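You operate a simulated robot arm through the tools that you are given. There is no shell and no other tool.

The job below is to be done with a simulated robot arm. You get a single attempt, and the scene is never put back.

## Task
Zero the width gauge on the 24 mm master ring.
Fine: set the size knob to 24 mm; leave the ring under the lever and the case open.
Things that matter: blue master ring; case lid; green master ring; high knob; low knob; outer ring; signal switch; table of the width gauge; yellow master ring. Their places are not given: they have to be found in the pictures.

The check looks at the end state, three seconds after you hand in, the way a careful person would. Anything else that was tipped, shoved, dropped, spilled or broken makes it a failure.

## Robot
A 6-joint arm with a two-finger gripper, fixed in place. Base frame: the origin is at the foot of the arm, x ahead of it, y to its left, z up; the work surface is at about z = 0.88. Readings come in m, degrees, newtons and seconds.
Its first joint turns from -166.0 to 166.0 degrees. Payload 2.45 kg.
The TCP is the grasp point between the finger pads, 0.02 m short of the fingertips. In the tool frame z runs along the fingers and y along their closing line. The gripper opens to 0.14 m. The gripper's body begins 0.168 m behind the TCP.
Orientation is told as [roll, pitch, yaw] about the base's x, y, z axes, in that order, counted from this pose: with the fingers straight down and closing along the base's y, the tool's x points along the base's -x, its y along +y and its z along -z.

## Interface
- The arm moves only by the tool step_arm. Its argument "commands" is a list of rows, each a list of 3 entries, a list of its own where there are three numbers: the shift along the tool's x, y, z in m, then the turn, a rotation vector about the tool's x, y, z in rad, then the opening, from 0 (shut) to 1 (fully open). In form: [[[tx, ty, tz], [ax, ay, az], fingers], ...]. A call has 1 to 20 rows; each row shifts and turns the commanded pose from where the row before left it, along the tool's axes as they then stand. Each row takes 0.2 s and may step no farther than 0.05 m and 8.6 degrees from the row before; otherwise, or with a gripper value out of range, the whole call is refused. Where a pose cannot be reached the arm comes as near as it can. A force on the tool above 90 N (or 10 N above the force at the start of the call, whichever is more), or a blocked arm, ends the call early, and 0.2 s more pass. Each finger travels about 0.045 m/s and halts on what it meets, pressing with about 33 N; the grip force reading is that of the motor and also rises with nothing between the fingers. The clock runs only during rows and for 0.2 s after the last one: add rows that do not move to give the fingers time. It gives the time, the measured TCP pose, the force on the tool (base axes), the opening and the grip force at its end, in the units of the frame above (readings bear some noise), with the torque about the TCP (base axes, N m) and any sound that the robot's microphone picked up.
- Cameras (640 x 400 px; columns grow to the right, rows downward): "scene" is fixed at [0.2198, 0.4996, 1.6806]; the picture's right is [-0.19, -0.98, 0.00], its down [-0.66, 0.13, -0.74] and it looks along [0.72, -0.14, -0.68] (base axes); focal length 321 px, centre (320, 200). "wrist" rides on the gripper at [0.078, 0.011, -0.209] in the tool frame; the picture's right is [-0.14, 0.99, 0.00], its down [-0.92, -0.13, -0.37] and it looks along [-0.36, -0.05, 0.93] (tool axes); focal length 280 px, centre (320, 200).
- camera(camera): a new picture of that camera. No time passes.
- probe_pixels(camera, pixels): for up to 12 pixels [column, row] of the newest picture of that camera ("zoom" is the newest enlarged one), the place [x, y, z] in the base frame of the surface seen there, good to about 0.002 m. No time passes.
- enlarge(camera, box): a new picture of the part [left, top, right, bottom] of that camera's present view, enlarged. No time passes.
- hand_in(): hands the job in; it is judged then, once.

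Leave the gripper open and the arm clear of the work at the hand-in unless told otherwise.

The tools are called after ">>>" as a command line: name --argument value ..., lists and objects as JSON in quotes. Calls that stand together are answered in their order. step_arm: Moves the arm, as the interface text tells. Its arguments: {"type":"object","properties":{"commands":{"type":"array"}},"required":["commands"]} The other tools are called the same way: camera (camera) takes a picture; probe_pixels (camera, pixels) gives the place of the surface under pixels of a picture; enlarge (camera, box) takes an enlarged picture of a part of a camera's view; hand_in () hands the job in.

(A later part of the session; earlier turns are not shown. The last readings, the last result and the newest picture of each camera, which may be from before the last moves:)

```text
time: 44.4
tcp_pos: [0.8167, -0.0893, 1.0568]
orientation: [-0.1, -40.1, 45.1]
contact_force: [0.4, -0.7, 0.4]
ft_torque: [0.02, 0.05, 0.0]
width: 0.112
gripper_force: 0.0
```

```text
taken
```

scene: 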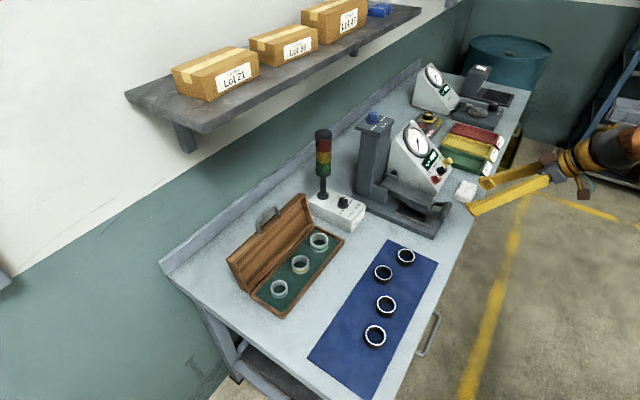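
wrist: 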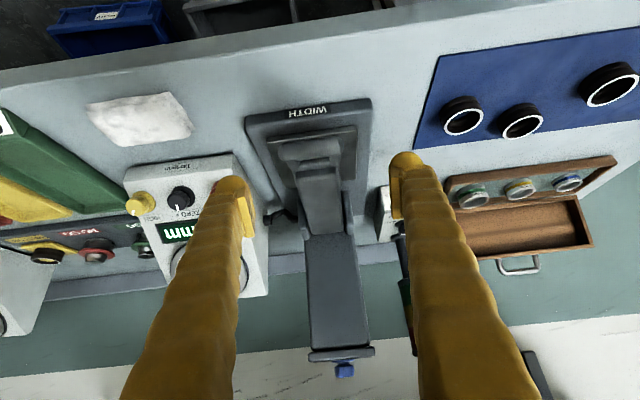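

The gauge ("WIDTH") is right ahead; the lever handle is at wrist (315,145). I'll enlarge and probe it.

>>> enlarge --camera "wrist" --box '[240, 90, 400, 250]'

>>> enlarge --camera "wrist" --box '[260, 110, 370, 200]'

```text
2.50 times, centred on (320, 170) of wrist
```

zoom: 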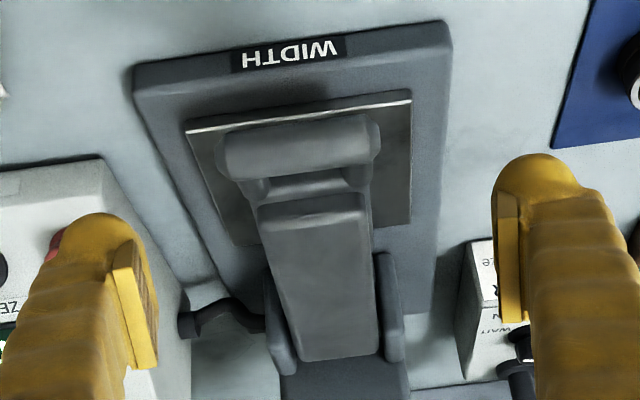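

```text
4.44 times, centred on (315, 155) of wrist
```

zoom: 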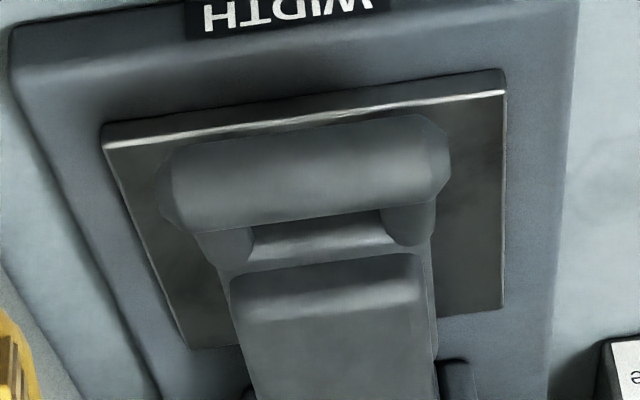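

>>> probe_pixels --camera "zoom" --pixels '[[172, 195], [440, 160], [310, 170], [250, 180], [370, 165], [310, 205], [310, 145], [235, 285], [415, 265], [325, 300], [110, 150], [495, 90]]'

>>> probe_pixels --camera "wrist" --pixels '[[307, 230], [340, 228], [335, 185], [395, 200], [345, 220], [308, 215], [270, 216], [288, 218], [340, 205], [305, 120], [252, 130], [370, 108]]'

```text
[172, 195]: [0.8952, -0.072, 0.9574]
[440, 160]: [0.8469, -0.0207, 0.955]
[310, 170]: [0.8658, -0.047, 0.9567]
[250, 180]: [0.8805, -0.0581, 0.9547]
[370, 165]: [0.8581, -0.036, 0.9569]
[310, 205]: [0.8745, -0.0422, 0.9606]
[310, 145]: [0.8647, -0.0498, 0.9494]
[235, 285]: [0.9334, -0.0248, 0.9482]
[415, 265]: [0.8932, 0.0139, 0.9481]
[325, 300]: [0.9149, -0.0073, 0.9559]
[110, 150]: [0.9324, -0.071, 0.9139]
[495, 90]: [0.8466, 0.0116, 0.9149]
```

```text
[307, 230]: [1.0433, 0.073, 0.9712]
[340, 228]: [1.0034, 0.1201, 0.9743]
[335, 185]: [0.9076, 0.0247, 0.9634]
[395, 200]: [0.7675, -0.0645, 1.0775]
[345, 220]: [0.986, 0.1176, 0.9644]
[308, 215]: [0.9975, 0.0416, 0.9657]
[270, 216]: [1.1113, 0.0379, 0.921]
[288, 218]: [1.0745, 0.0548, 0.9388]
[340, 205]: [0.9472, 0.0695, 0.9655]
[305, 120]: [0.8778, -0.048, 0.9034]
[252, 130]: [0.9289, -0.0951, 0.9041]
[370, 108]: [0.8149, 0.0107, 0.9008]
```

The bar is 0.07 m long, 0.02 m thick, centred ≈(0.874,-0.043,0.951); lever centreline x−y≈0.918; the table is a 0.12 m square centred ≈(0.932,0.013). I approach so the pads straddle the bar's ends.

>>> step_arm --commands '[[[0.006, -0.0039, 0.025], [0, 0, 0], 0.65], [[0.006, -0.0039, 0.035], [0, 0, 0], 0.65], [[0, 0, 0.03], [0, 0, 0], 0.65], [[0, 0, 0.03], [0, 0, 0], 0.65], [[0, 0, 0], [0, 0, 0], 0.65]]'

>>> camera --camera "wrist"

>>> enlarge --camera "scene" --box '[380, 150, 490, 250]'

```text
time: 45.6
tcp_pos: [0.8701, -0.0446, 0.9581]
orientation: [-0.1, -40.0, 45.0]
contact_force: [-0.1, 0.0, 0.5]
ft_torque: [0.01, 0.0, 0.01]
width: 0.0907
gripper_force: 0.1
```

```text
taken
```

wrist: 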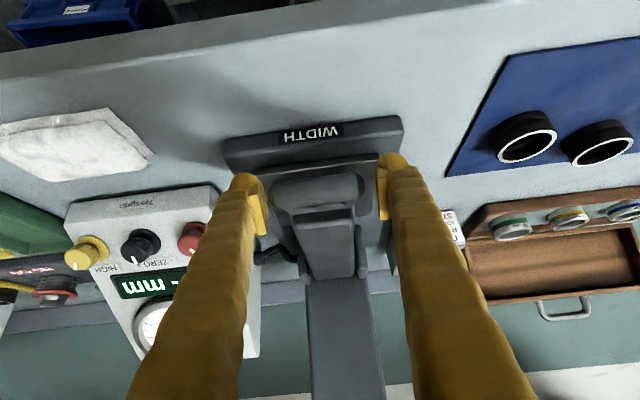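

```text
4.00 times, centred on (435, 200) of scene
```

zoom: 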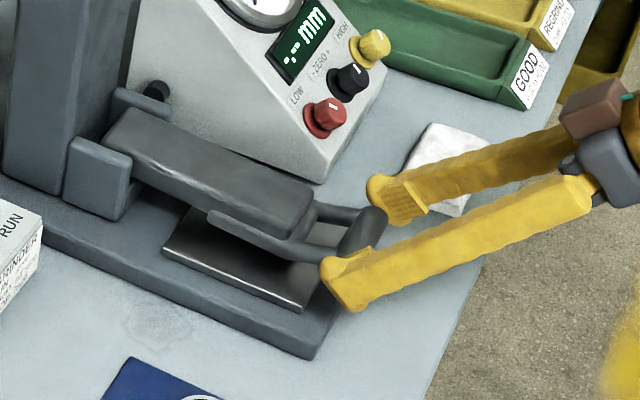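

The pads straddle the bar's ends. I close on it.

>>> step_arm --commands '[[[0, 0, 0], [0, 0, 0], 0.4], [[0, 0, 0], [0, 0, 0], 0.4], [[0, 0, 0], [0, 0, 0], 0.4], [[0, 0, 0], [0, 0, 0], 0.4]]'

>>> enlarge --camera "wrist" --box '[220, 110, 420, 260]'

>>> enlarge --camera "scene" --box '[380, 150, 490, 250]'

```text
time: 46.6
tcp_pos: [0.8691, -0.0463, 0.958]
orientation: [-0.2, -40.0, 45.2]
contact_force: [25.6, -28.8, 3.1]
ft_torque: [-0.24, -0.36, -0.32]
width: 0.0821
gripper_force: 19.8
```

```text
2.67 times, centred on (320, 185) of wrist
```

zoom: 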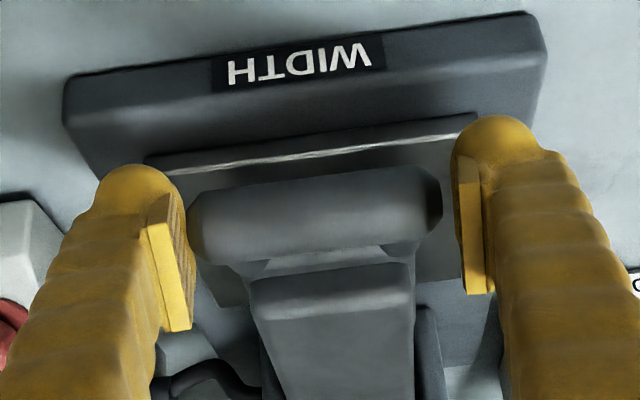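

```text
4.00 times, centred on (435, 200) of scene
```

zoom: 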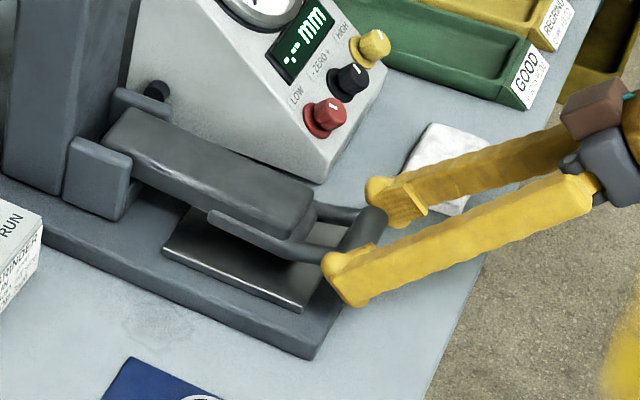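

Only the dial-side finger touches (38 N sideways), so I'm ~5 mm off centre. I open, shift 5 mm toward the dial side, and close again.

>>> step_arm --commands '[[[0, 0, 0], [0, 0, 0], 0.68], [[0, 0, 0], [0, 0, 0], 0.68], [[0, -0.0055, 0], [0, 0, 0], 0.68], [[0, 0, 0], [0, 0, 0], 0.45], [[0, 0, 0], [0, 0, 0], 0.45], [[0, 0, 0], [0, 0, 0], 0.45], [[0, 0, 0], [0, 0, 0], 0.45]]'

>>> enlarge --camera "wrist" --box '[220, 110, 420, 260]'

```text
time: 48.2
tcp_pos: [0.8707, -0.0488, 0.9583]
orientation: [0.0, -39.9, 45.1]
contact_force: [-37.0, 24.8, 2.4]
ft_torque: [0.39, 0.39, 0.46]
width: 0.0782
gripper_force: 44.9
```

```text
2.67 times, centred on (320, 185) of wrist
```

zoom: 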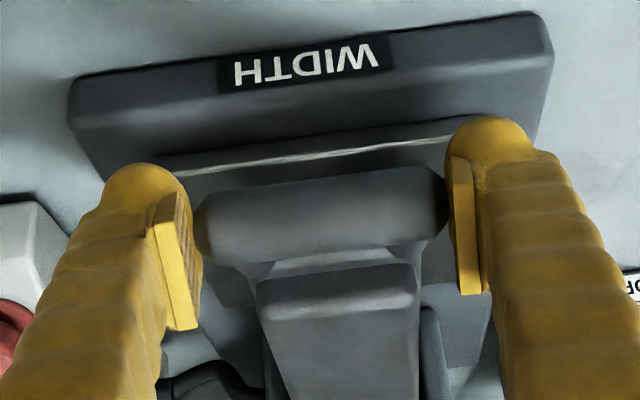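

Now both pads are near the ends (0.078 m) with the load on the other side; I shift back 2 mm while holding to balance.

>>> step_arm --commands '[[[0, 0.002, 0], [0, 0, 0], 0.45], [[0, 0, 0], [0, 0, 0], 0.45]]'

```text
time: 48.8
tcp_pos: [0.8714, -0.0485, 0.9589]
orientation: [-0.1, -40.0, 45.0]
contact_force: [-26.7, 18.3, -7.0]
ft_torque: [-0.67, 0.77, 0.45]
width: 0.0777
gripper_force: 44.7
```

>>> step_arm --commands '[[[0, 0.0025, 0], [0, 0, 0], 0.45], [[0, 0, 0], [0, 0, 0], 0.45]]'

>>> enlarge --camera "wrist" --box '[220, 110, 420, 260]'

```text
time: 49.4
tcp_pos: [0.8721, -0.0473, 0.9586]
orientation: [-0.2, -40.1, 45.2]
contact_force: [-5.7, -10.7, -3.5]
ft_torque: [-0.43, 0.17, 0.09]
width: 0.0778
gripper_force: 45.1
```

```text
2.67 times, centred on (320, 185) of wrist
```

zoom: 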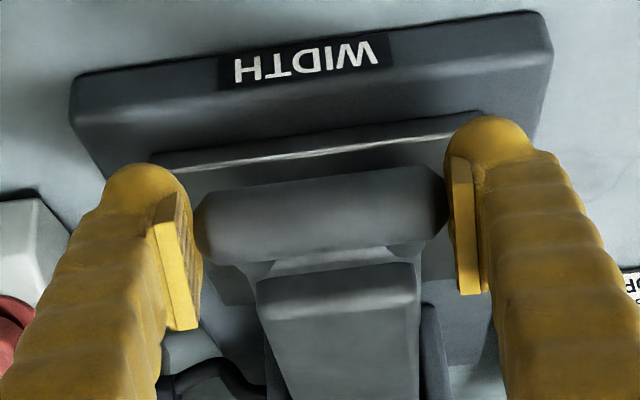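

Balanced now (grip 0.0778 m). I lift along the lever's arc (radius ≈0.217 m about the column pivot), first 10°, watching forces.

>>> step_arm --commands '[[[-0.0128, 0, -0.01395], [0, 0, 0], 0.45], [[-0.01396, 0, -0.01279], [0, 0, 0], 0.45]]'

>>> enlarge --camera "scene" --box '[380, 150, 490, 250]'

```text
time: 50.0
tcp_pos: [0.8723, -0.0464, 0.9979]
orientation: [-0.4, -40.0, 45.1]
contact_force: [4.1, -30.6, 3.0]
ft_torque: [-0.24, -0.59, -0.21]
width: 0.0743
gripper_force: 44.9
```

```text
4.00 times, centred on (435, 200) of scene
```

zoom: 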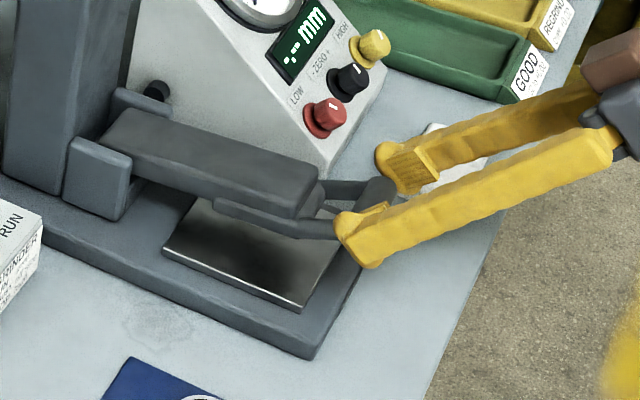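

The lever rises with the handle. I correct slightly sideways and forward and continue to ~20°.

>>> step_arm --commands '[[[-0.01425, -0.001, -0.01217], [0, 0, 0], 0.45], [[-0.01597, -0.0005, -0.01017], [0, 0, 0], 0.45]]'

>>> enlarge --camera "scene" --box '[380, 140, 490, 240]'

>>> enlarge --camera "wrist" --box '[220, 110, 420, 260]'

```text
time: 50.6
tcp_pos: [0.8783, -0.0383, 1.0336]
orientation: [0.1, -40.0, 45.2]
contact_force: [0.5, -0.2, -0.4]
ft_torque: [0.0, -0.03, 0.02]
width: 0.063
gripper_force: 0.0
```

```text
4.00 times, centred on (435, 190) of scene
```

zoom: 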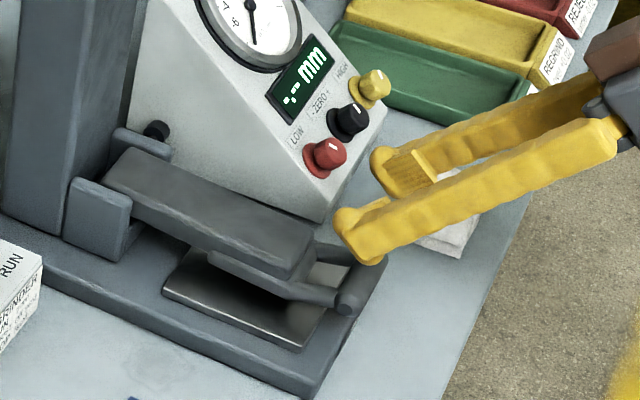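

```text
2.67 times, centred on (320, 185) of wrist
```

zoom: 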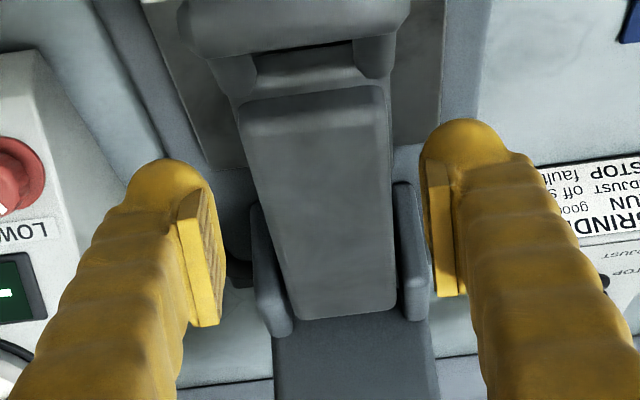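

The end grip slipped off and the lever dropped back to rest, undamaged. I need a firmer hold: pinch the bar from above and below. I back out, turn the gripper 90° about its axis and lean it further (≈62°) toward horizontal.

>>> step_arm --commands '[[[0, 0, -0.04], [0, 0, 0], 0.5], [[0, 0, -0.045], [0, 0, 0], 0.5], [[0, 0, 0], [0, 0, 0.1309], 0.4], [[0, 0, 0], [0, 0, 0.1309], 0.4], [[0, 0, 0], [0, 0, 0.1309], 0.4], [[0, 0, 0], [0, 0, 0.1309], 0.4], [[0, 0, 0], [0, 0, 0.1309], 0.3], [[0, 0, 0], [0, 0, 0.1309], 0.3], [[0, 0, 0], [0, 0, 0.1309], 0.3], [[0, 0, 0], [0, 0, 0.1309], 0.3], [[0, 0, 0], [0, 0, 0.1309], 0.3], [[0, 0, 0], [0, 0, 0.1309], 0.3], [[0, 0, 0], [0, 0, 0.1309], 0.3], [[0, 0, 0], [0, 0, 0.1309], 0.3], [[0, 0, 0], [-0.1309, 0, 0], 0.3], [[0, 0, 0], [-0.1309, 0, 0], 0.3], [[0, 0, 0], [-0.1309, 0, 0], 0.3]]'

>>> camera --camera "wrist"

>>> camera --camera "scene"

```text
time: 54.2
tcp_pos: [0.8409, -0.0779, 1.0998]
orientation: [62.6, -0.1, -45.0]
contact_force: [0.2, -0.5, 0.1]
ft_torque: [0.01, -0.02, 0.0]
width: 0.0421
gripper_force: 0.0
```

```text
taken
```

wrist: 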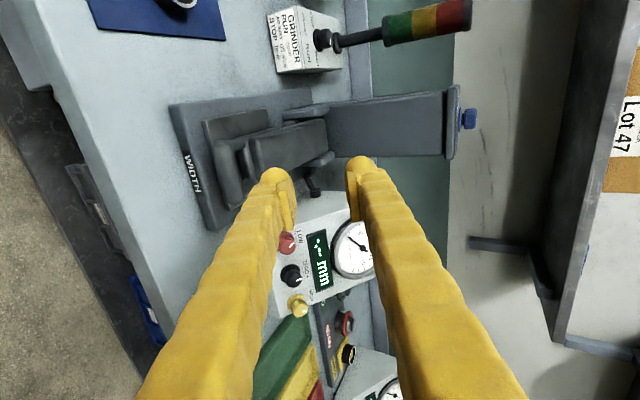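

```text
taken
```

scene: 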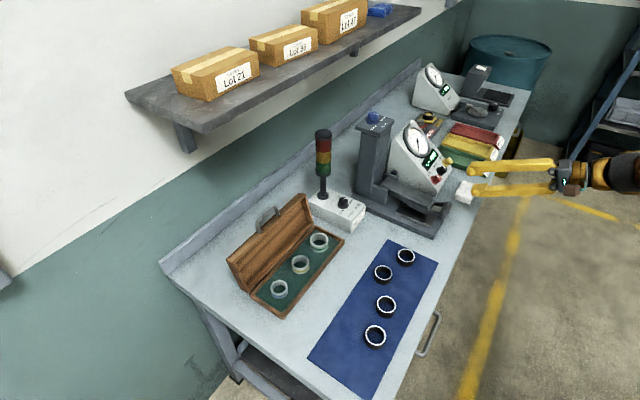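

I line up ~0.07 m in front of the bar along the approach direction.

>>> step_arm --commands '[[[0, -0.0366, 0.0138], [0, 0, 0], 0.2], [[0, -0.0366, 0.0138], [0, 0, 0], 0.2], [[0, -0.0366, 0.0138], [0, 0, 0], 0.2], [[0, 0, 0], [0, 0, 0], 0.2]]'

>>> enlarge --camera "wrist" --box '[220, 90, 420, 240]'

>>> enlarge --camera "scene" --box '[380, 150, 490, 250]'

```text
time: 55.2
tcp_pos: [0.8322, -0.0875, 0.9839]
orientation: [62.4, -0.1, -45.0]
contact_force: [-0.2, 0.7, 0.1]
ft_torque: [-0.02, 0.05, 0.0]
width: 0.0277
gripper_force: 0.0
```

```text
2.67 times, centred on (320, 165) of wrist
```

zoom: 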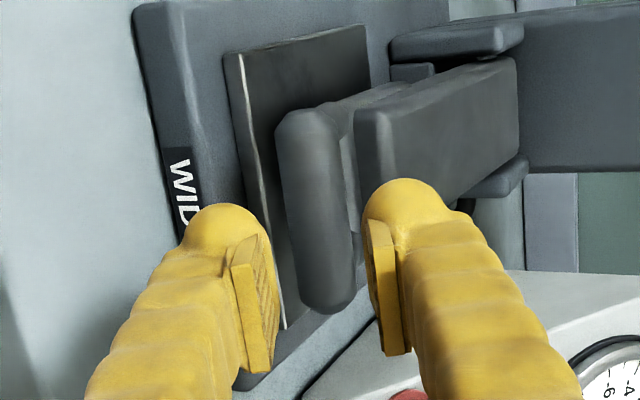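

```text
4.00 times, centred on (435, 200) of scene
```

zoom: 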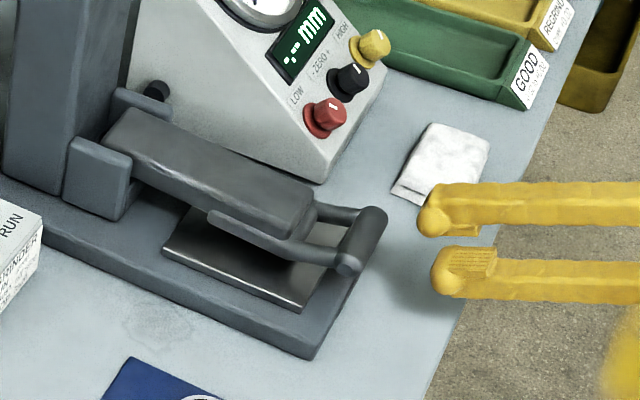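

The bar is centred between the pads. I advance 0.06 m.

>>> step_arm --commands '[[[0, -0.0007, 0.02], [0, 0, 0], 0.215], [[0, 0, 0.02], [0, 0, 0], 0.215], [[0, 0, 0.0205], [0, 0, 0], 0.215], [[0, 0, 0], [0, 0, 0], 0.215]]'

>>> enlarge --camera "wrist" --box '[220, 90, 420, 240]'

>>> enlarge --camera "scene" --box '[380, 150, 490, 250]'

```text
time: 56.2
tcp_pos: [0.8706, -0.0499, 0.9539]
orientation: [62.4, -0.1, -45.0]
contact_force: [0.0, 0.2, 0.0]
ft_torque: [-0.02, 0.0, -0.03]
width: 0.0299
gripper_force: 0.2
```

```text
2.67 times, centred on (320, 165) of wrist
```

zoom: 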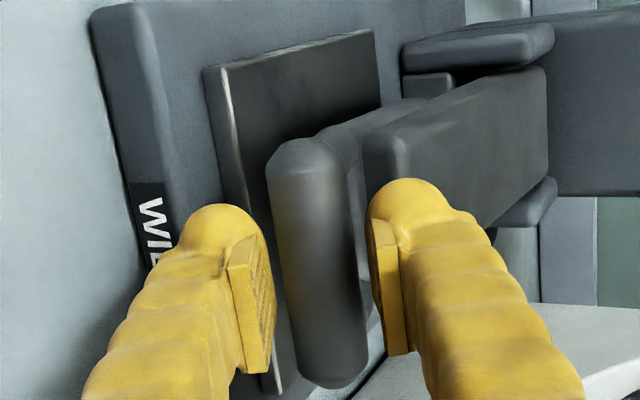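

```text
4.00 times, centred on (435, 200) of scene
```

zoom: 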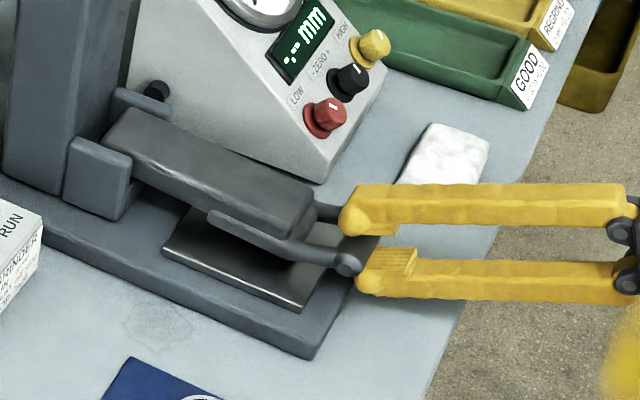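

The bar is between the pads near their tips. I close on it.

>>> step_arm --commands '[[[0, 0, 0], [0, 0, 0], 0.05], [[0, 0, 0], [0, 0, 0], 0.05], [[0, 0, 0], [0, 0, 0], 0.05]]'

>>> enlarge --camera "scene" --box '[380, 150, 490, 250]'

```text
time: 57.0
tcp_pos: [0.8697, -0.0499, 0.9552]
orientation: [62.4, 0.0, -45.0]
contact_force: [1.9, 1.3, -2.2]
ft_torque: [0.6, 0.65, -0.48]
width: 0.0222
gripper_force: 45.4
```

```text
4.00 times, centred on (435, 200) of scene
```

zoom: 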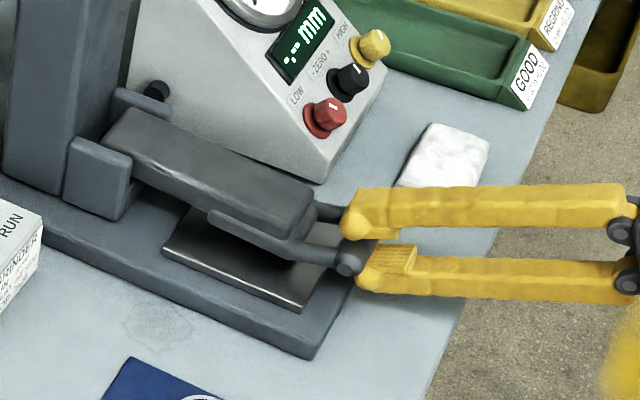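

Firm pinch at 0.022 m. I lift along the arc, 10° first.

>>> step_arm --commands '[[[0, 0.017, -0.0083], [0, 0, 0], 0.05], [[0, 0.01769, -0.00679], [0, 0, 0], 0.05]]'

>>> enlarge --camera "scene" --box '[380, 130, 490, 230]'

```text
time: 57.6
tcp_pos: [0.87, -0.0484, 0.9921]
orientation: [62.5, -0.1, -45.1]
contact_force: [-18.7, -24.1, 2.0]
ft_torque: [0.24, 0.55, -0.93]
width: 0.0218
gripper_force: 45.1
```

```text
4.00 times, centred on (435, 180) of scene
```

zoom: 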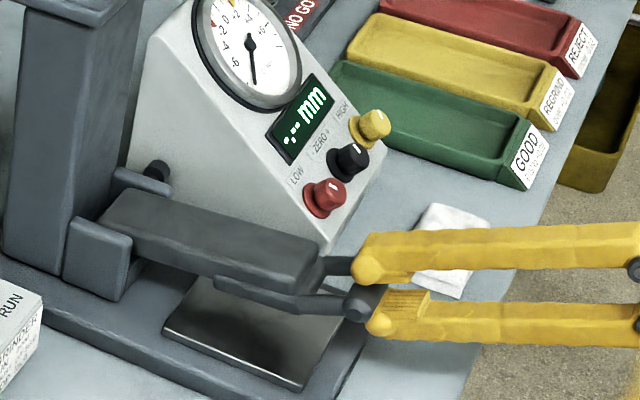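

The lever follows; the 30 N forward pull means the pivot is higher than I assumed (lever slopes down at rest). I correct the arc and go on to ~20°.

>>> step_arm --commands '[[[0, 0.01672, -0.00882], [0, 0, 0], 0.05], [[0, 0.0183, -0.0049], [0, 0, 0], 0.05], [[0, 0.01869, -0.00329], [0, 0, 0], 0.05]]'

>>> enlarge --camera "scene" --box '[380, 130, 490, 230]'

```text
time: 58.4
tcp_pos: [0.8747, -0.0399, 1.0474]
orientation: [62.6, -0.1, -44.9]
contact_force: [-7.3, -11.3, 3.8]
ft_torque: [0.31, 0.5, -0.47]
width: 0.0189
gripper_force: 43.6
```

```text
4.00 times, centred on (435, 180) of scene
```

zoom: 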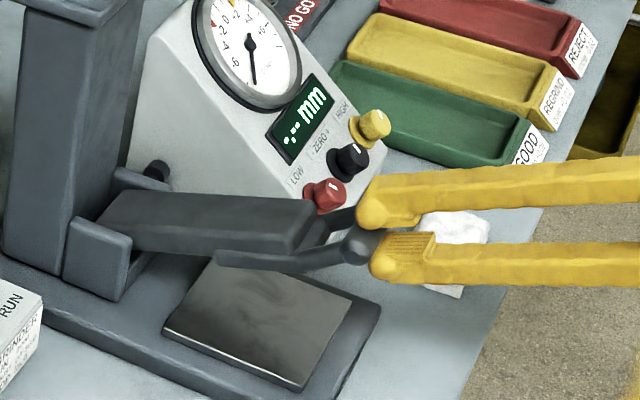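

The width reading has dropped to 0.019 m, meaning the bar is slipping toward the fingertips. I push forward 0.008 m to re-seat it deeper before going on.

>>> step_arm --commands '[[[0, 0, 0.005], [0, 0, 0], 0.12], [[0, 0, 0.006], [0, 0, 0], 0.12], [[0, 0, 0], [0, 0, 0], 0.05]]'

>>> enlarge --camera "scene" --box '[380, 130, 490, 230]'

```text
time: 58.8
tcp_pos: [0.8773, -0.0404, 1.0466]
orientation: [62.5, -0.1, -45.0]
contact_force: [-26.0, -7.8, 8.5]
ft_torque: [0.69, 0.83, -0.2]
width: 0.0195
gripper_force: 44.3
stopped in row 2: the force on the tool passed its limit at 93 N (the readings are from after the stop); the commanded pose is now the measured one
```

```text
4.00 times, centred on (435, 180) of scene
```

zoom: 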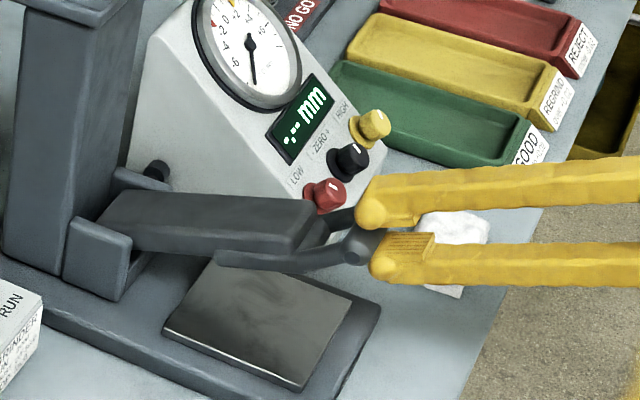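

Pushing while clamped hit the force limit, so I'll loosen the fingers slightly (bar resting on the lower finger), push forward, and re-clamp.

>>> step_arm --commands '[[[0, 0, 0.0], [0, 0, 0], 0.19], [[0, 0, 0.006], [0, 0, 0], 0.2], [[0, 0, 0.005], [0, 0, 0], 0.2]]'

>>> enlarge --camera "scene" --box '[380, 130, 490, 230]'

>>> enlarge --camera "wrist" --box '[220, 90, 420, 240]'

```text
time: 59.6
tcp_pos: [0.8844, -0.0319, 1.0417]
orientation: [62.6, -0.1, -45.1]
contact_force: [-1.7, -0.4, -1.7]
ft_torque: [0.01, 0.03, 0.0]
width: 0.0292
gripper_force: 1.1
```

```text
4.00 times, centred on (435, 180) of scene
```

zoom: 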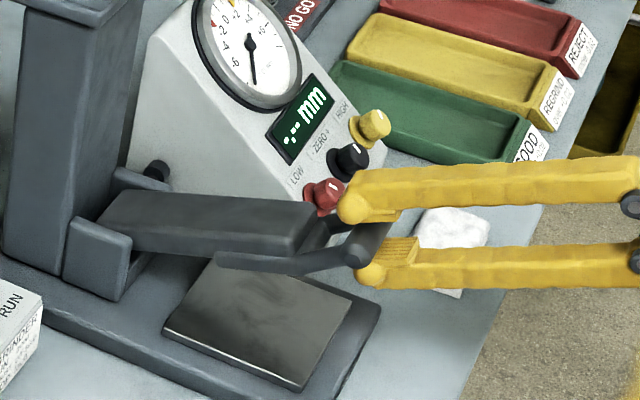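

```text
2.67 times, centred on (320, 165) of wrist
```

zoom: 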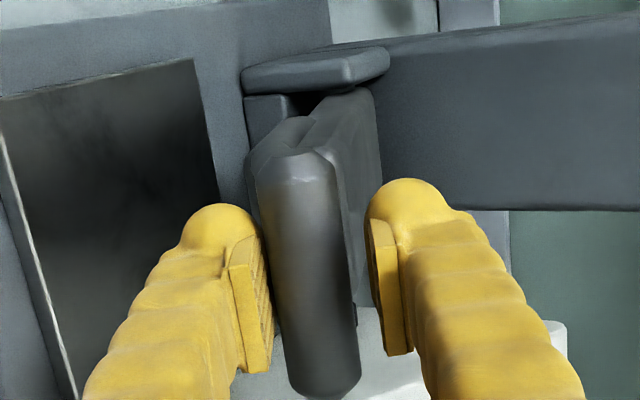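

The lever now rests between the fingers, bar deeper in. I re-clamp.

>>> step_arm --commands '[[[0, 0, 0], [0, 0, 0], 0.08], [[0, 0, 0], [0, 0, 0], 0.08], [[0, 0, 0], [0, 0, 0], 0.08]]'

>>> enlarge --camera "wrist" --box '[220, 90, 420, 240]'

```text
time: 60.4
tcp_pos: [0.8846, -0.0324, 1.0408]
orientation: [62.5, -0.1, -45.0]
contact_force: [1.8, 4.7, -4.3]
ft_torque: [0.64, 0.61, -0.46]
width: 0.022
gripper_force: 45.1
```

```text
2.67 times, centred on (320, 165) of wrist
```

zoom: 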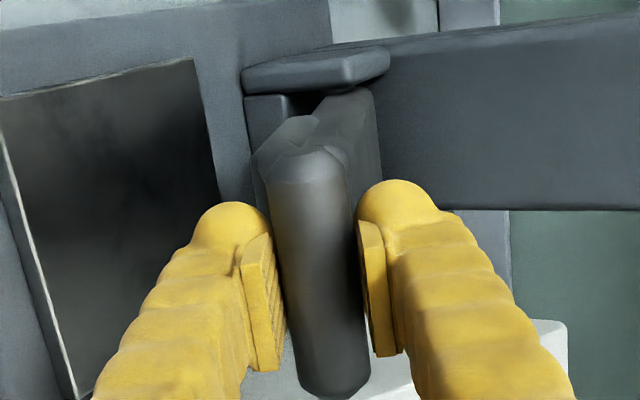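

Clamped at 0.022 m, lever at ≈20°. From here I rotate the tool together with the lever (5° per row) along the arc; two rows first.

>>> step_arm --commands '[[[0, 0.0189, -0.00165], [0.0873, 0, 0], 0.08], [[0, 0.0189, -0.00165], [0.0873, 0, 0], 0.08]]'

>>> enlarge --camera "scene" --box '[380, 100, 490, 220]'

```text
time: 61.0
tcp_pos: [0.8963, -0.02, 1.0744]
orientation: [52.3, 0.0, -44.9]
contact_force: [26.1, 22.3, -25.0]
ft_torque: [0.42, 0.45, -0.78]
width: 0.0225
gripper_force: 45.2
```

```text
3.33 times, centred on (435, 160) of scene
```

zoom: 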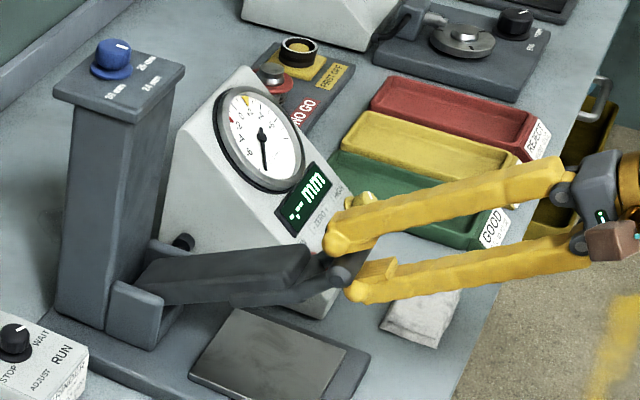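

The tool is pulled inward (~40 N), so I add ~4 mm toward the pivot over the next rows and continue.

>>> step_arm --commands '[[[0, 0.0185, 0.0015], [0.0873, 0, 0], 0.08], [[0, 0.0185, 0.001], [0.0873, 0, 0], 0.08]]'

>>> enlarge --camera "scene" --box '[380, 80, 490, 200]'

```text
time: 61.6
tcp_pos: [0.9128, -0.0028, 1.1027]
orientation: [42.5, -0.3, -44.9]
contact_force: [-11.9, -11.5, 14.2]
ft_torque: [0.45, 0.48, -0.74]
width: 0.0223
gripper_force: 44.7
```

```text
3.33 times, centred on (435, 140) of scene
```

zoom: 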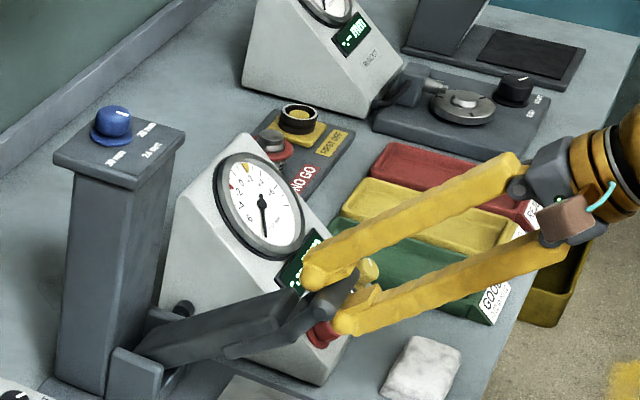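

Slightly too far inward now (22 N). Continue with a small outward correction.

>>> step_arm --commands '[[[0, 0.0187, -0.0012], [0.0873, 0, 0], 0.08], [[0, 0.0187, -0.0006], [0.0873, 0, 0], 0.08]]'

>>> enlarge --camera "scene" --box '[370, 60, 490, 190]'

```text
time: 62.2
tcp_pos: [0.9348, 0.0156, 1.1268]
orientation: [32.4, 0.0, -45.0]
contact_force: [-0.4, 7.4, -8.5]
ft_torque: [0.52, 0.32, -0.79]
width: 0.0217
gripper_force: 44.6
```

```text
3.08 times, centred on (430, 125) of scene
```

zoom: 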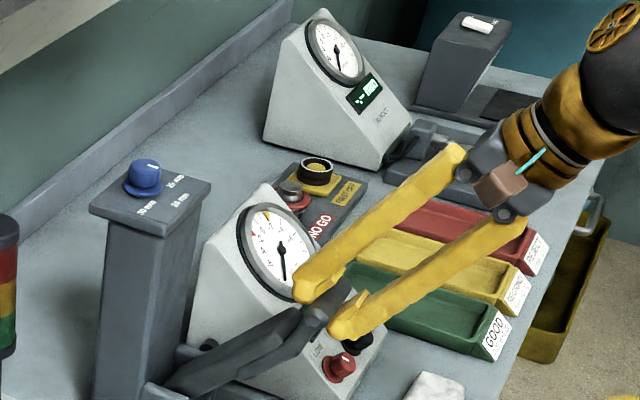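

Low forces, lever at ≈50°. I continue two more rows (5° each), turning the tool half as fast.

>>> step_arm --commands '[[[0, 0.0188, 0.0], [0.0436, 0, 0], 0.08], [[0, 0.0188, 0.001], [0.0436, 0, 0], 0.08]]'

>>> enlarge --camera "scene" --box '[360, 60, 480, 190]'

>>> camera --camera "wrist"

```text
time: 62.8
tcp_pos: [0.9579, 0.0397, 1.1472]
orientation: [27.4, -0.1, -44.9]
contact_force: [4.8, 9.7, -19.8]
ft_torque: [0.45, 0.19, -0.75]
width: 0.0216
gripper_force: 45.7
```

```text
3.08 times, centred on (420, 125) of scene
```

zoom: 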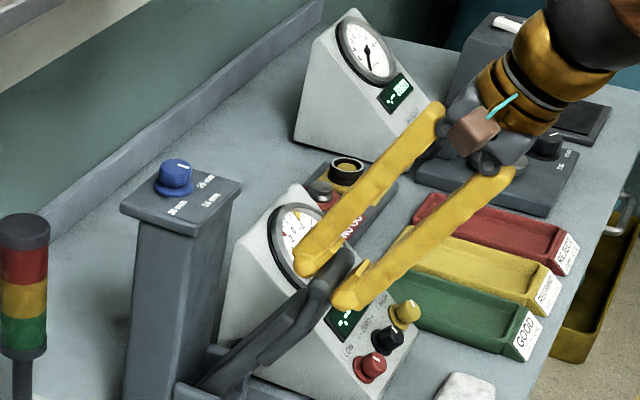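

```text
taken
```

wrist: 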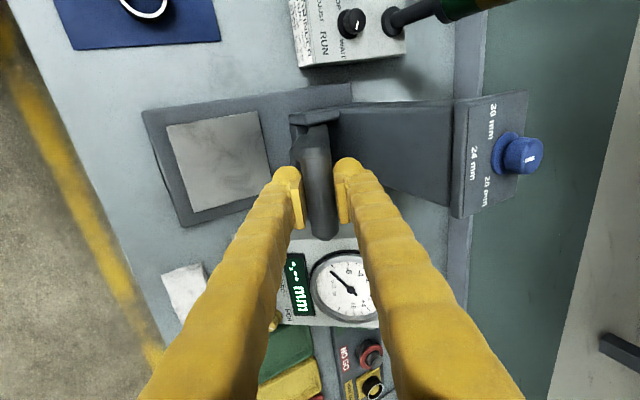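

Lever ≈60°. I continue to ≈80°, still clear of the column plate.

>>> step_arm --commands '[[[0, 0.0188, 0.0007], [0.0436, 0, 0], 0.08], [[0, 0.0188, 0.0005], [0.0436, 0, 0], 0.08]]'

>>> enlarge --camera "scene" --box '[340, 50, 460, 180]'

```text
time: 63.4
tcp_pos: [0.9818, 0.0639, 1.1602]
orientation: [22.3, 0.0, -45.0]
contact_force: [14.8, 4.5, -47.8]
ft_torque: [0.34, 0.31, -0.06]
width: 0.0219
gripper_force: 45.0
```

```text
3.08 times, centred on (400, 115) of scene
```

zoom: 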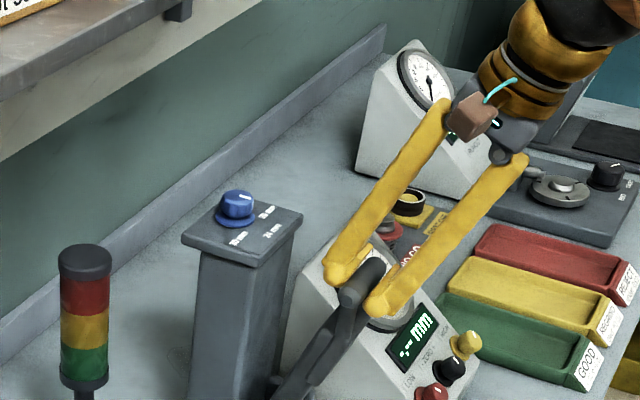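

Radial mismatch (pulled down 48 N, no stop). I add ~4 mm toward the pivot and take one more step.

>>> step_arm --commands '[[[0, 0.0, 0.004], [0, 0, 0], 0.08], [[0, 0.0187, 0.0018], [0.0436, 0, 0], 0.08]]'

>>> enlarge --camera "scene" --box '[340, 50, 460, 180]'

```text
time: 64.0
tcp_pos: [0.9957, 0.0773, 1.1664]
orientation: [20.1, -0.2, -45.1]
contact_force: [2.8, 5.2, -14.9]
ft_torque: [0.26, 0.01, -0.88]
width: 0.0224
gripper_force: 45.0
```

```text
3.08 times, centred on (400, 115) of scene
```

zoom: 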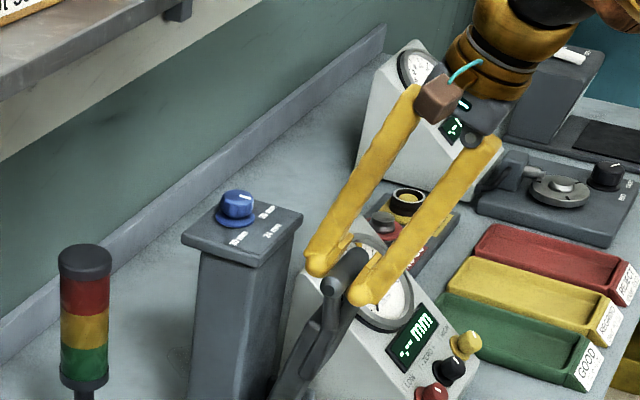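

Lever at ≈75°. I now test whether it stays by itself: loosen the fingers a little without moving.

>>> step_arm --commands '[[[0, 0, 0], [0, 0, 0], 0.2], [[0, 0, 0], [0, 0, 0], 0.2], [[0, 0, 0], [0, 0, 0], 0.2]]'

>>> enlarge --camera "wrist" --box '[220, 90, 420, 240]'

>>> enlarge --camera "scene" --box '[370, 90, 430, 180]'

```text
time: 64.8
tcp_pos: [0.9944, 0.0776, 1.1647]
orientation: [20.1, -0.1, -44.9]
contact_force: [0.4, 1.3, 0.4]
ft_torque: [-0.01, 0.0, -0.01]
width: 0.0288
gripper_force: 0.6
```

```text
2.67 times, centred on (320, 165) of wrist
```

zoom: 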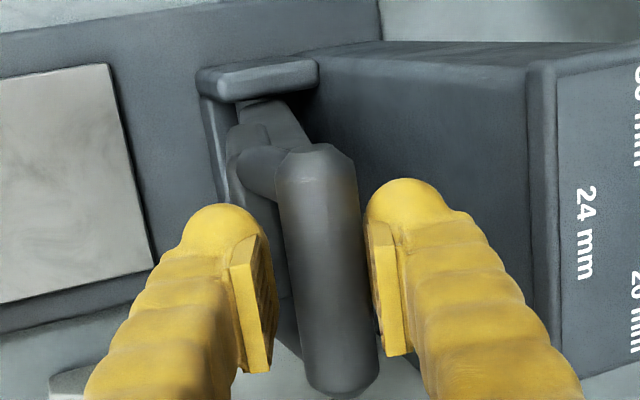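

```text
4.44 times, centred on (400, 135) of scene
```

zoom: 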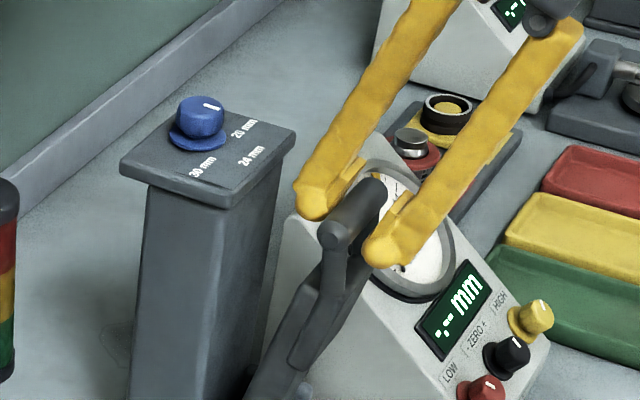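

The bar isn't leaning on either pad. I widen the fingers to 0.06 m to see if the lever follows.

>>> step_arm --commands '[[[0, 0, 0], [0, 0, 0], 0.3], [[0, 0, 0], [0, 0, 0], 0.35], [[0, 0, 0], [0, 0, 0], 0.35], [[0, 0, 0], [0, 0, 0], 0.35]]'

>>> enlarge --camera "wrist" --box '[220, 90, 420, 240]'

>>> enlarge --camera "scene" --box '[370, 90, 430, 180]'

```text
time: 65.8
tcp_pos: [0.9947, 0.0768, 1.1648]
orientation: [19.9, -0.1, -44.9]
contact_force: [0.3, -0.3, 0.8]
ft_torque: [-0.02, -0.01, 0.03]
width: 0.0491
gripper_force: 0.0
```

```text
2.67 times, centred on (320, 165) of wrist
```

zoom: 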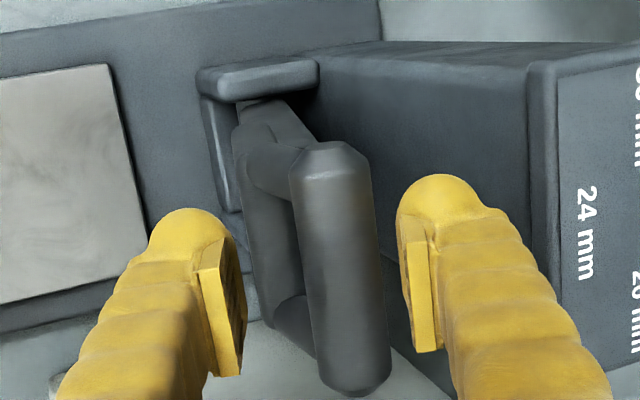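

```text
4.44 times, centred on (400, 135) of scene
```

zoom: 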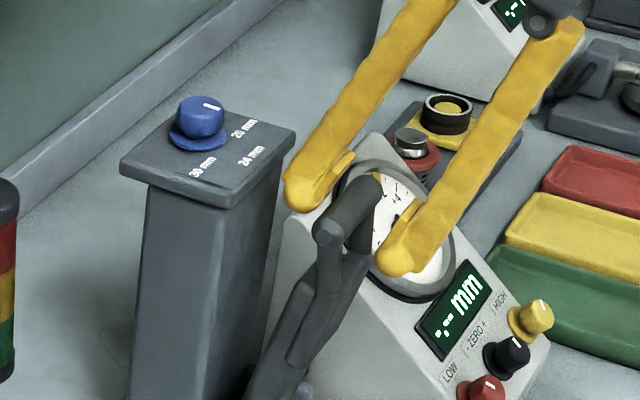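

The lever drifted backwards with the back finger: past its balance point it stays up by itself. I withdraw upward out of the handle.

>>> step_arm --commands '[[[0, 0, 0], [0, 0, 0], 0.45], [[0, 0, 0], [0, 0, 0], 0.45], [[0, 0, -0.02], [0, 0, 0], 0.45], [[0, 0, -0.03], [0, 0, 0], 0.45], [[0, 0, -0.045], [0, 0, 0], 0.45]]'

>>> camera --camera "scene"

>>> camera --camera "wrist"

```text
time: 67.0
tcp_pos: [0.9726, 0.0525, 1.254]
orientation: [20.0, -0.1, -45.0]
contact_force: [0.2, -0.7, -0.2]
ft_torque: [0.05, 0.02, 0.01]
width: 0.0631
gripper_force: 0.1
```

```text
taken
```

scene: 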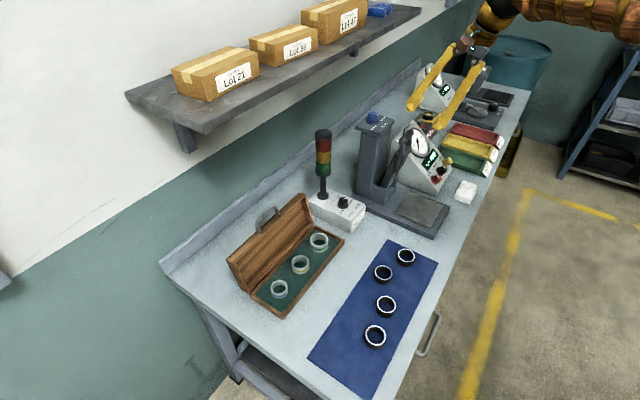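

```text
taken
```

wrist: 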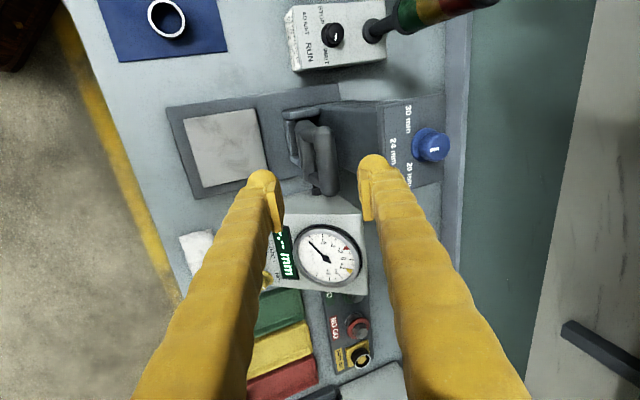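

The lever stays up and the table is free. I'll check the table surface and the lever's underside closely.

>>> enlarge --camera "wrist" --box '[160, 80, 360, 220]'

>>> enlarge --camera "scene" --box '[350, 120, 470, 245]'

```text
2.86 times, centred on (260, 150) of wrist
```

zoom: 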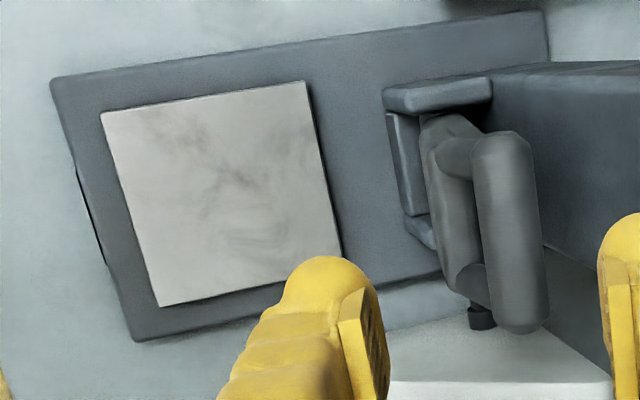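

```text
3.20 times, centred on (410, 182) of scene
```

zoom: 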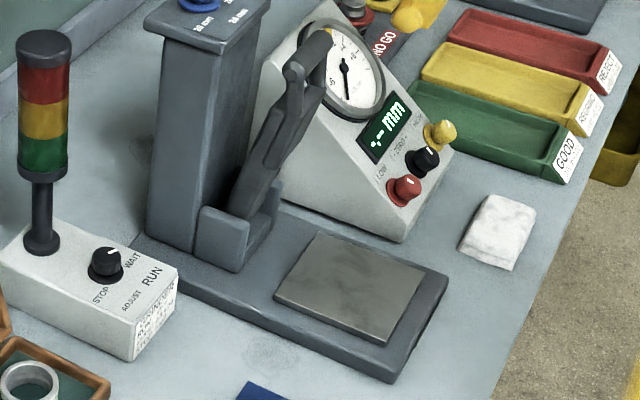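

Table looks bare. I'll probe its corners for an exact centre and the lever's geometry.

>>> probe_pixels --camera "zoom" --pixels '[[318, 235], [424, 268], [385, 338], [276, 293], [350, 285], [265, 195], [325, 40], [290, 75], [245, 205], [225, 215], [300, 110], [262, 235]]'

```text
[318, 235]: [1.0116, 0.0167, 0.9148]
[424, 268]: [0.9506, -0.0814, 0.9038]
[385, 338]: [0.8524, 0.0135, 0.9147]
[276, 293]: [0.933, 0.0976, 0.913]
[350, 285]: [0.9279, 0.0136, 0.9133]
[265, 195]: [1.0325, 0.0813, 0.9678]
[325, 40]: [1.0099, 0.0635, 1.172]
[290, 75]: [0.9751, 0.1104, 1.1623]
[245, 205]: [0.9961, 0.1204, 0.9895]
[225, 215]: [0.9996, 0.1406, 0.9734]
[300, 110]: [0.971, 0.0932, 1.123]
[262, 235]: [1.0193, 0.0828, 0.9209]
```

Table centre ≈ (0.932,0.0145,0.9146). Now fetch the yellow ring: I rotate the gripper -90° about its axis (closing along the case's length) and traverse to above the yellow ring at z≈1.25.

>>> step_arm --commands '[[[0, 0, 0], [0, 0, -0.1428], 0.5], [[0, 0, 0], [0, 0, -0.1428], 0.5], [[0, 0, 0], [0, 0, -0.1428], 0.5], [[0, 0, 0], [0, 0, -0.1428], 0.5], [[0, 0, 0], [0, 0, -0.1428], 0.5], [[0, 0, 0], [0, 0, -0.1428], 0.5], [[0, 0, 0], [0, 0, -0.1428], 0.5], [[0, 0, 0], [0, 0, -0.1428], 0.5], [[0, 0, 0], [0, 0, -0.1428], 0.5], [[0, 0, 0], [0, 0, -0.1428], 0.5], [[0, 0, 0], [0, 0, -0.1428], 0.5], [[-0.01551, 0.04578, 0.00564], [0, 0, 0], 0.5], [[-0.01551, 0.04578, 0.00564], [0, 0, 0], 0.5], [[-0.01551, 0.04578, 0.00564], [0, 0, 0], 0.5], [[-0.01551, 0.04578, 0.00564], [0, 0, 0], 0.5], [[-0.01551, 0.04578, 0.00564], [0, 0, 0], 0.5], [[-0.01551, 0.04578, 0.00564], [0, 0, 0], 0.5], [[-0.01551, 0.04578, 0.00564], [0, 0, 0], 0.5], [[-0.01551, 0.04578, 0.00564], [0, 0, 0], 0.5], [[-0.01551, 0.04578, 0.00564], [0, 0, 0], 0.5]]'

>>> camera --camera "wrist"

>>> camera --camera "scene"

```text
time: 71.2
tcp_pos: [0.7856, 0.4524, 1.2536]
orientation: [-0.1, -20.0, 45.0]
contact_force: [-0.5, -0.8, 0.8]
ft_torque: [0.01, -0.01, -0.03]
width: 0.0699
gripper_force: 0.1
```

```text
taken
```

wrist: 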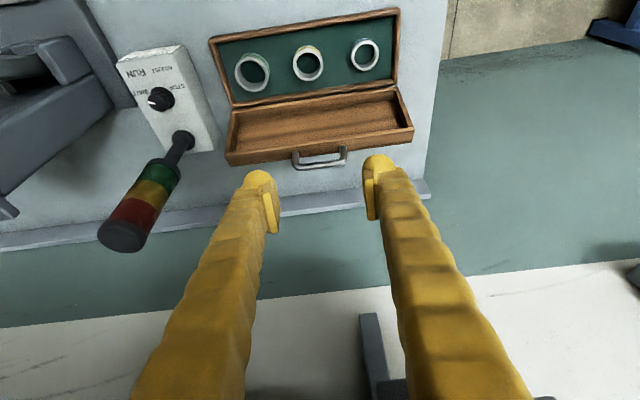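

```text
taken
```

scene: 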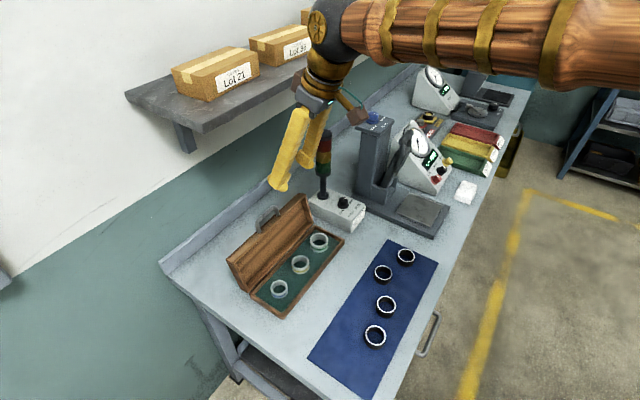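

I descend to z≈1.05 above the yellow ring and look again.

>>> step_arm --commands '[[[0.01406, -0.0006, 0.03744], [0, 0, 0], 0.5], [[0.01406, -0.0006, 0.03744], [0, 0, 0], 0.5], [[0.01406, -0.0006, 0.03744], [0, 0, 0], 0.5], [[0.01406, -0.0006, 0.03744], [0, 0, 0], 0.5], [[0.01406, -0.0006, 0.03744], [0, 0, 0], 0.5]]'

>>> camera --camera "wrist"

>>> enlarge --camera "wrist" --box '[230, 60, 410, 200]'

```text
time: 72.4
tcp_pos: [0.7856, 0.446, 1.0546]
orientation: [0.0, -20.1, 45.2]
contact_force: [0.0, 0.2, 0.2]
ft_torque: [0.04, -0.01, 0.03]
width: 0.0699
gripper_force: 0.0
```

```text
taken
```

wrist: 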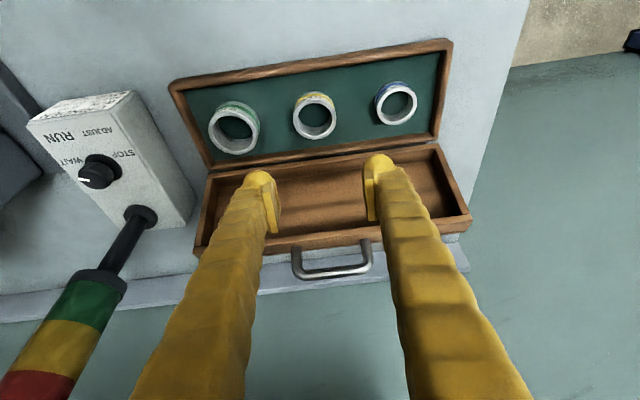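

```text
2.86 times, centred on (320, 130) of wrist
```

zoom: 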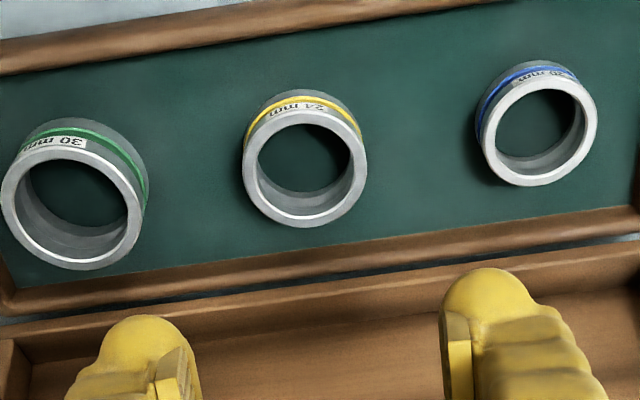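

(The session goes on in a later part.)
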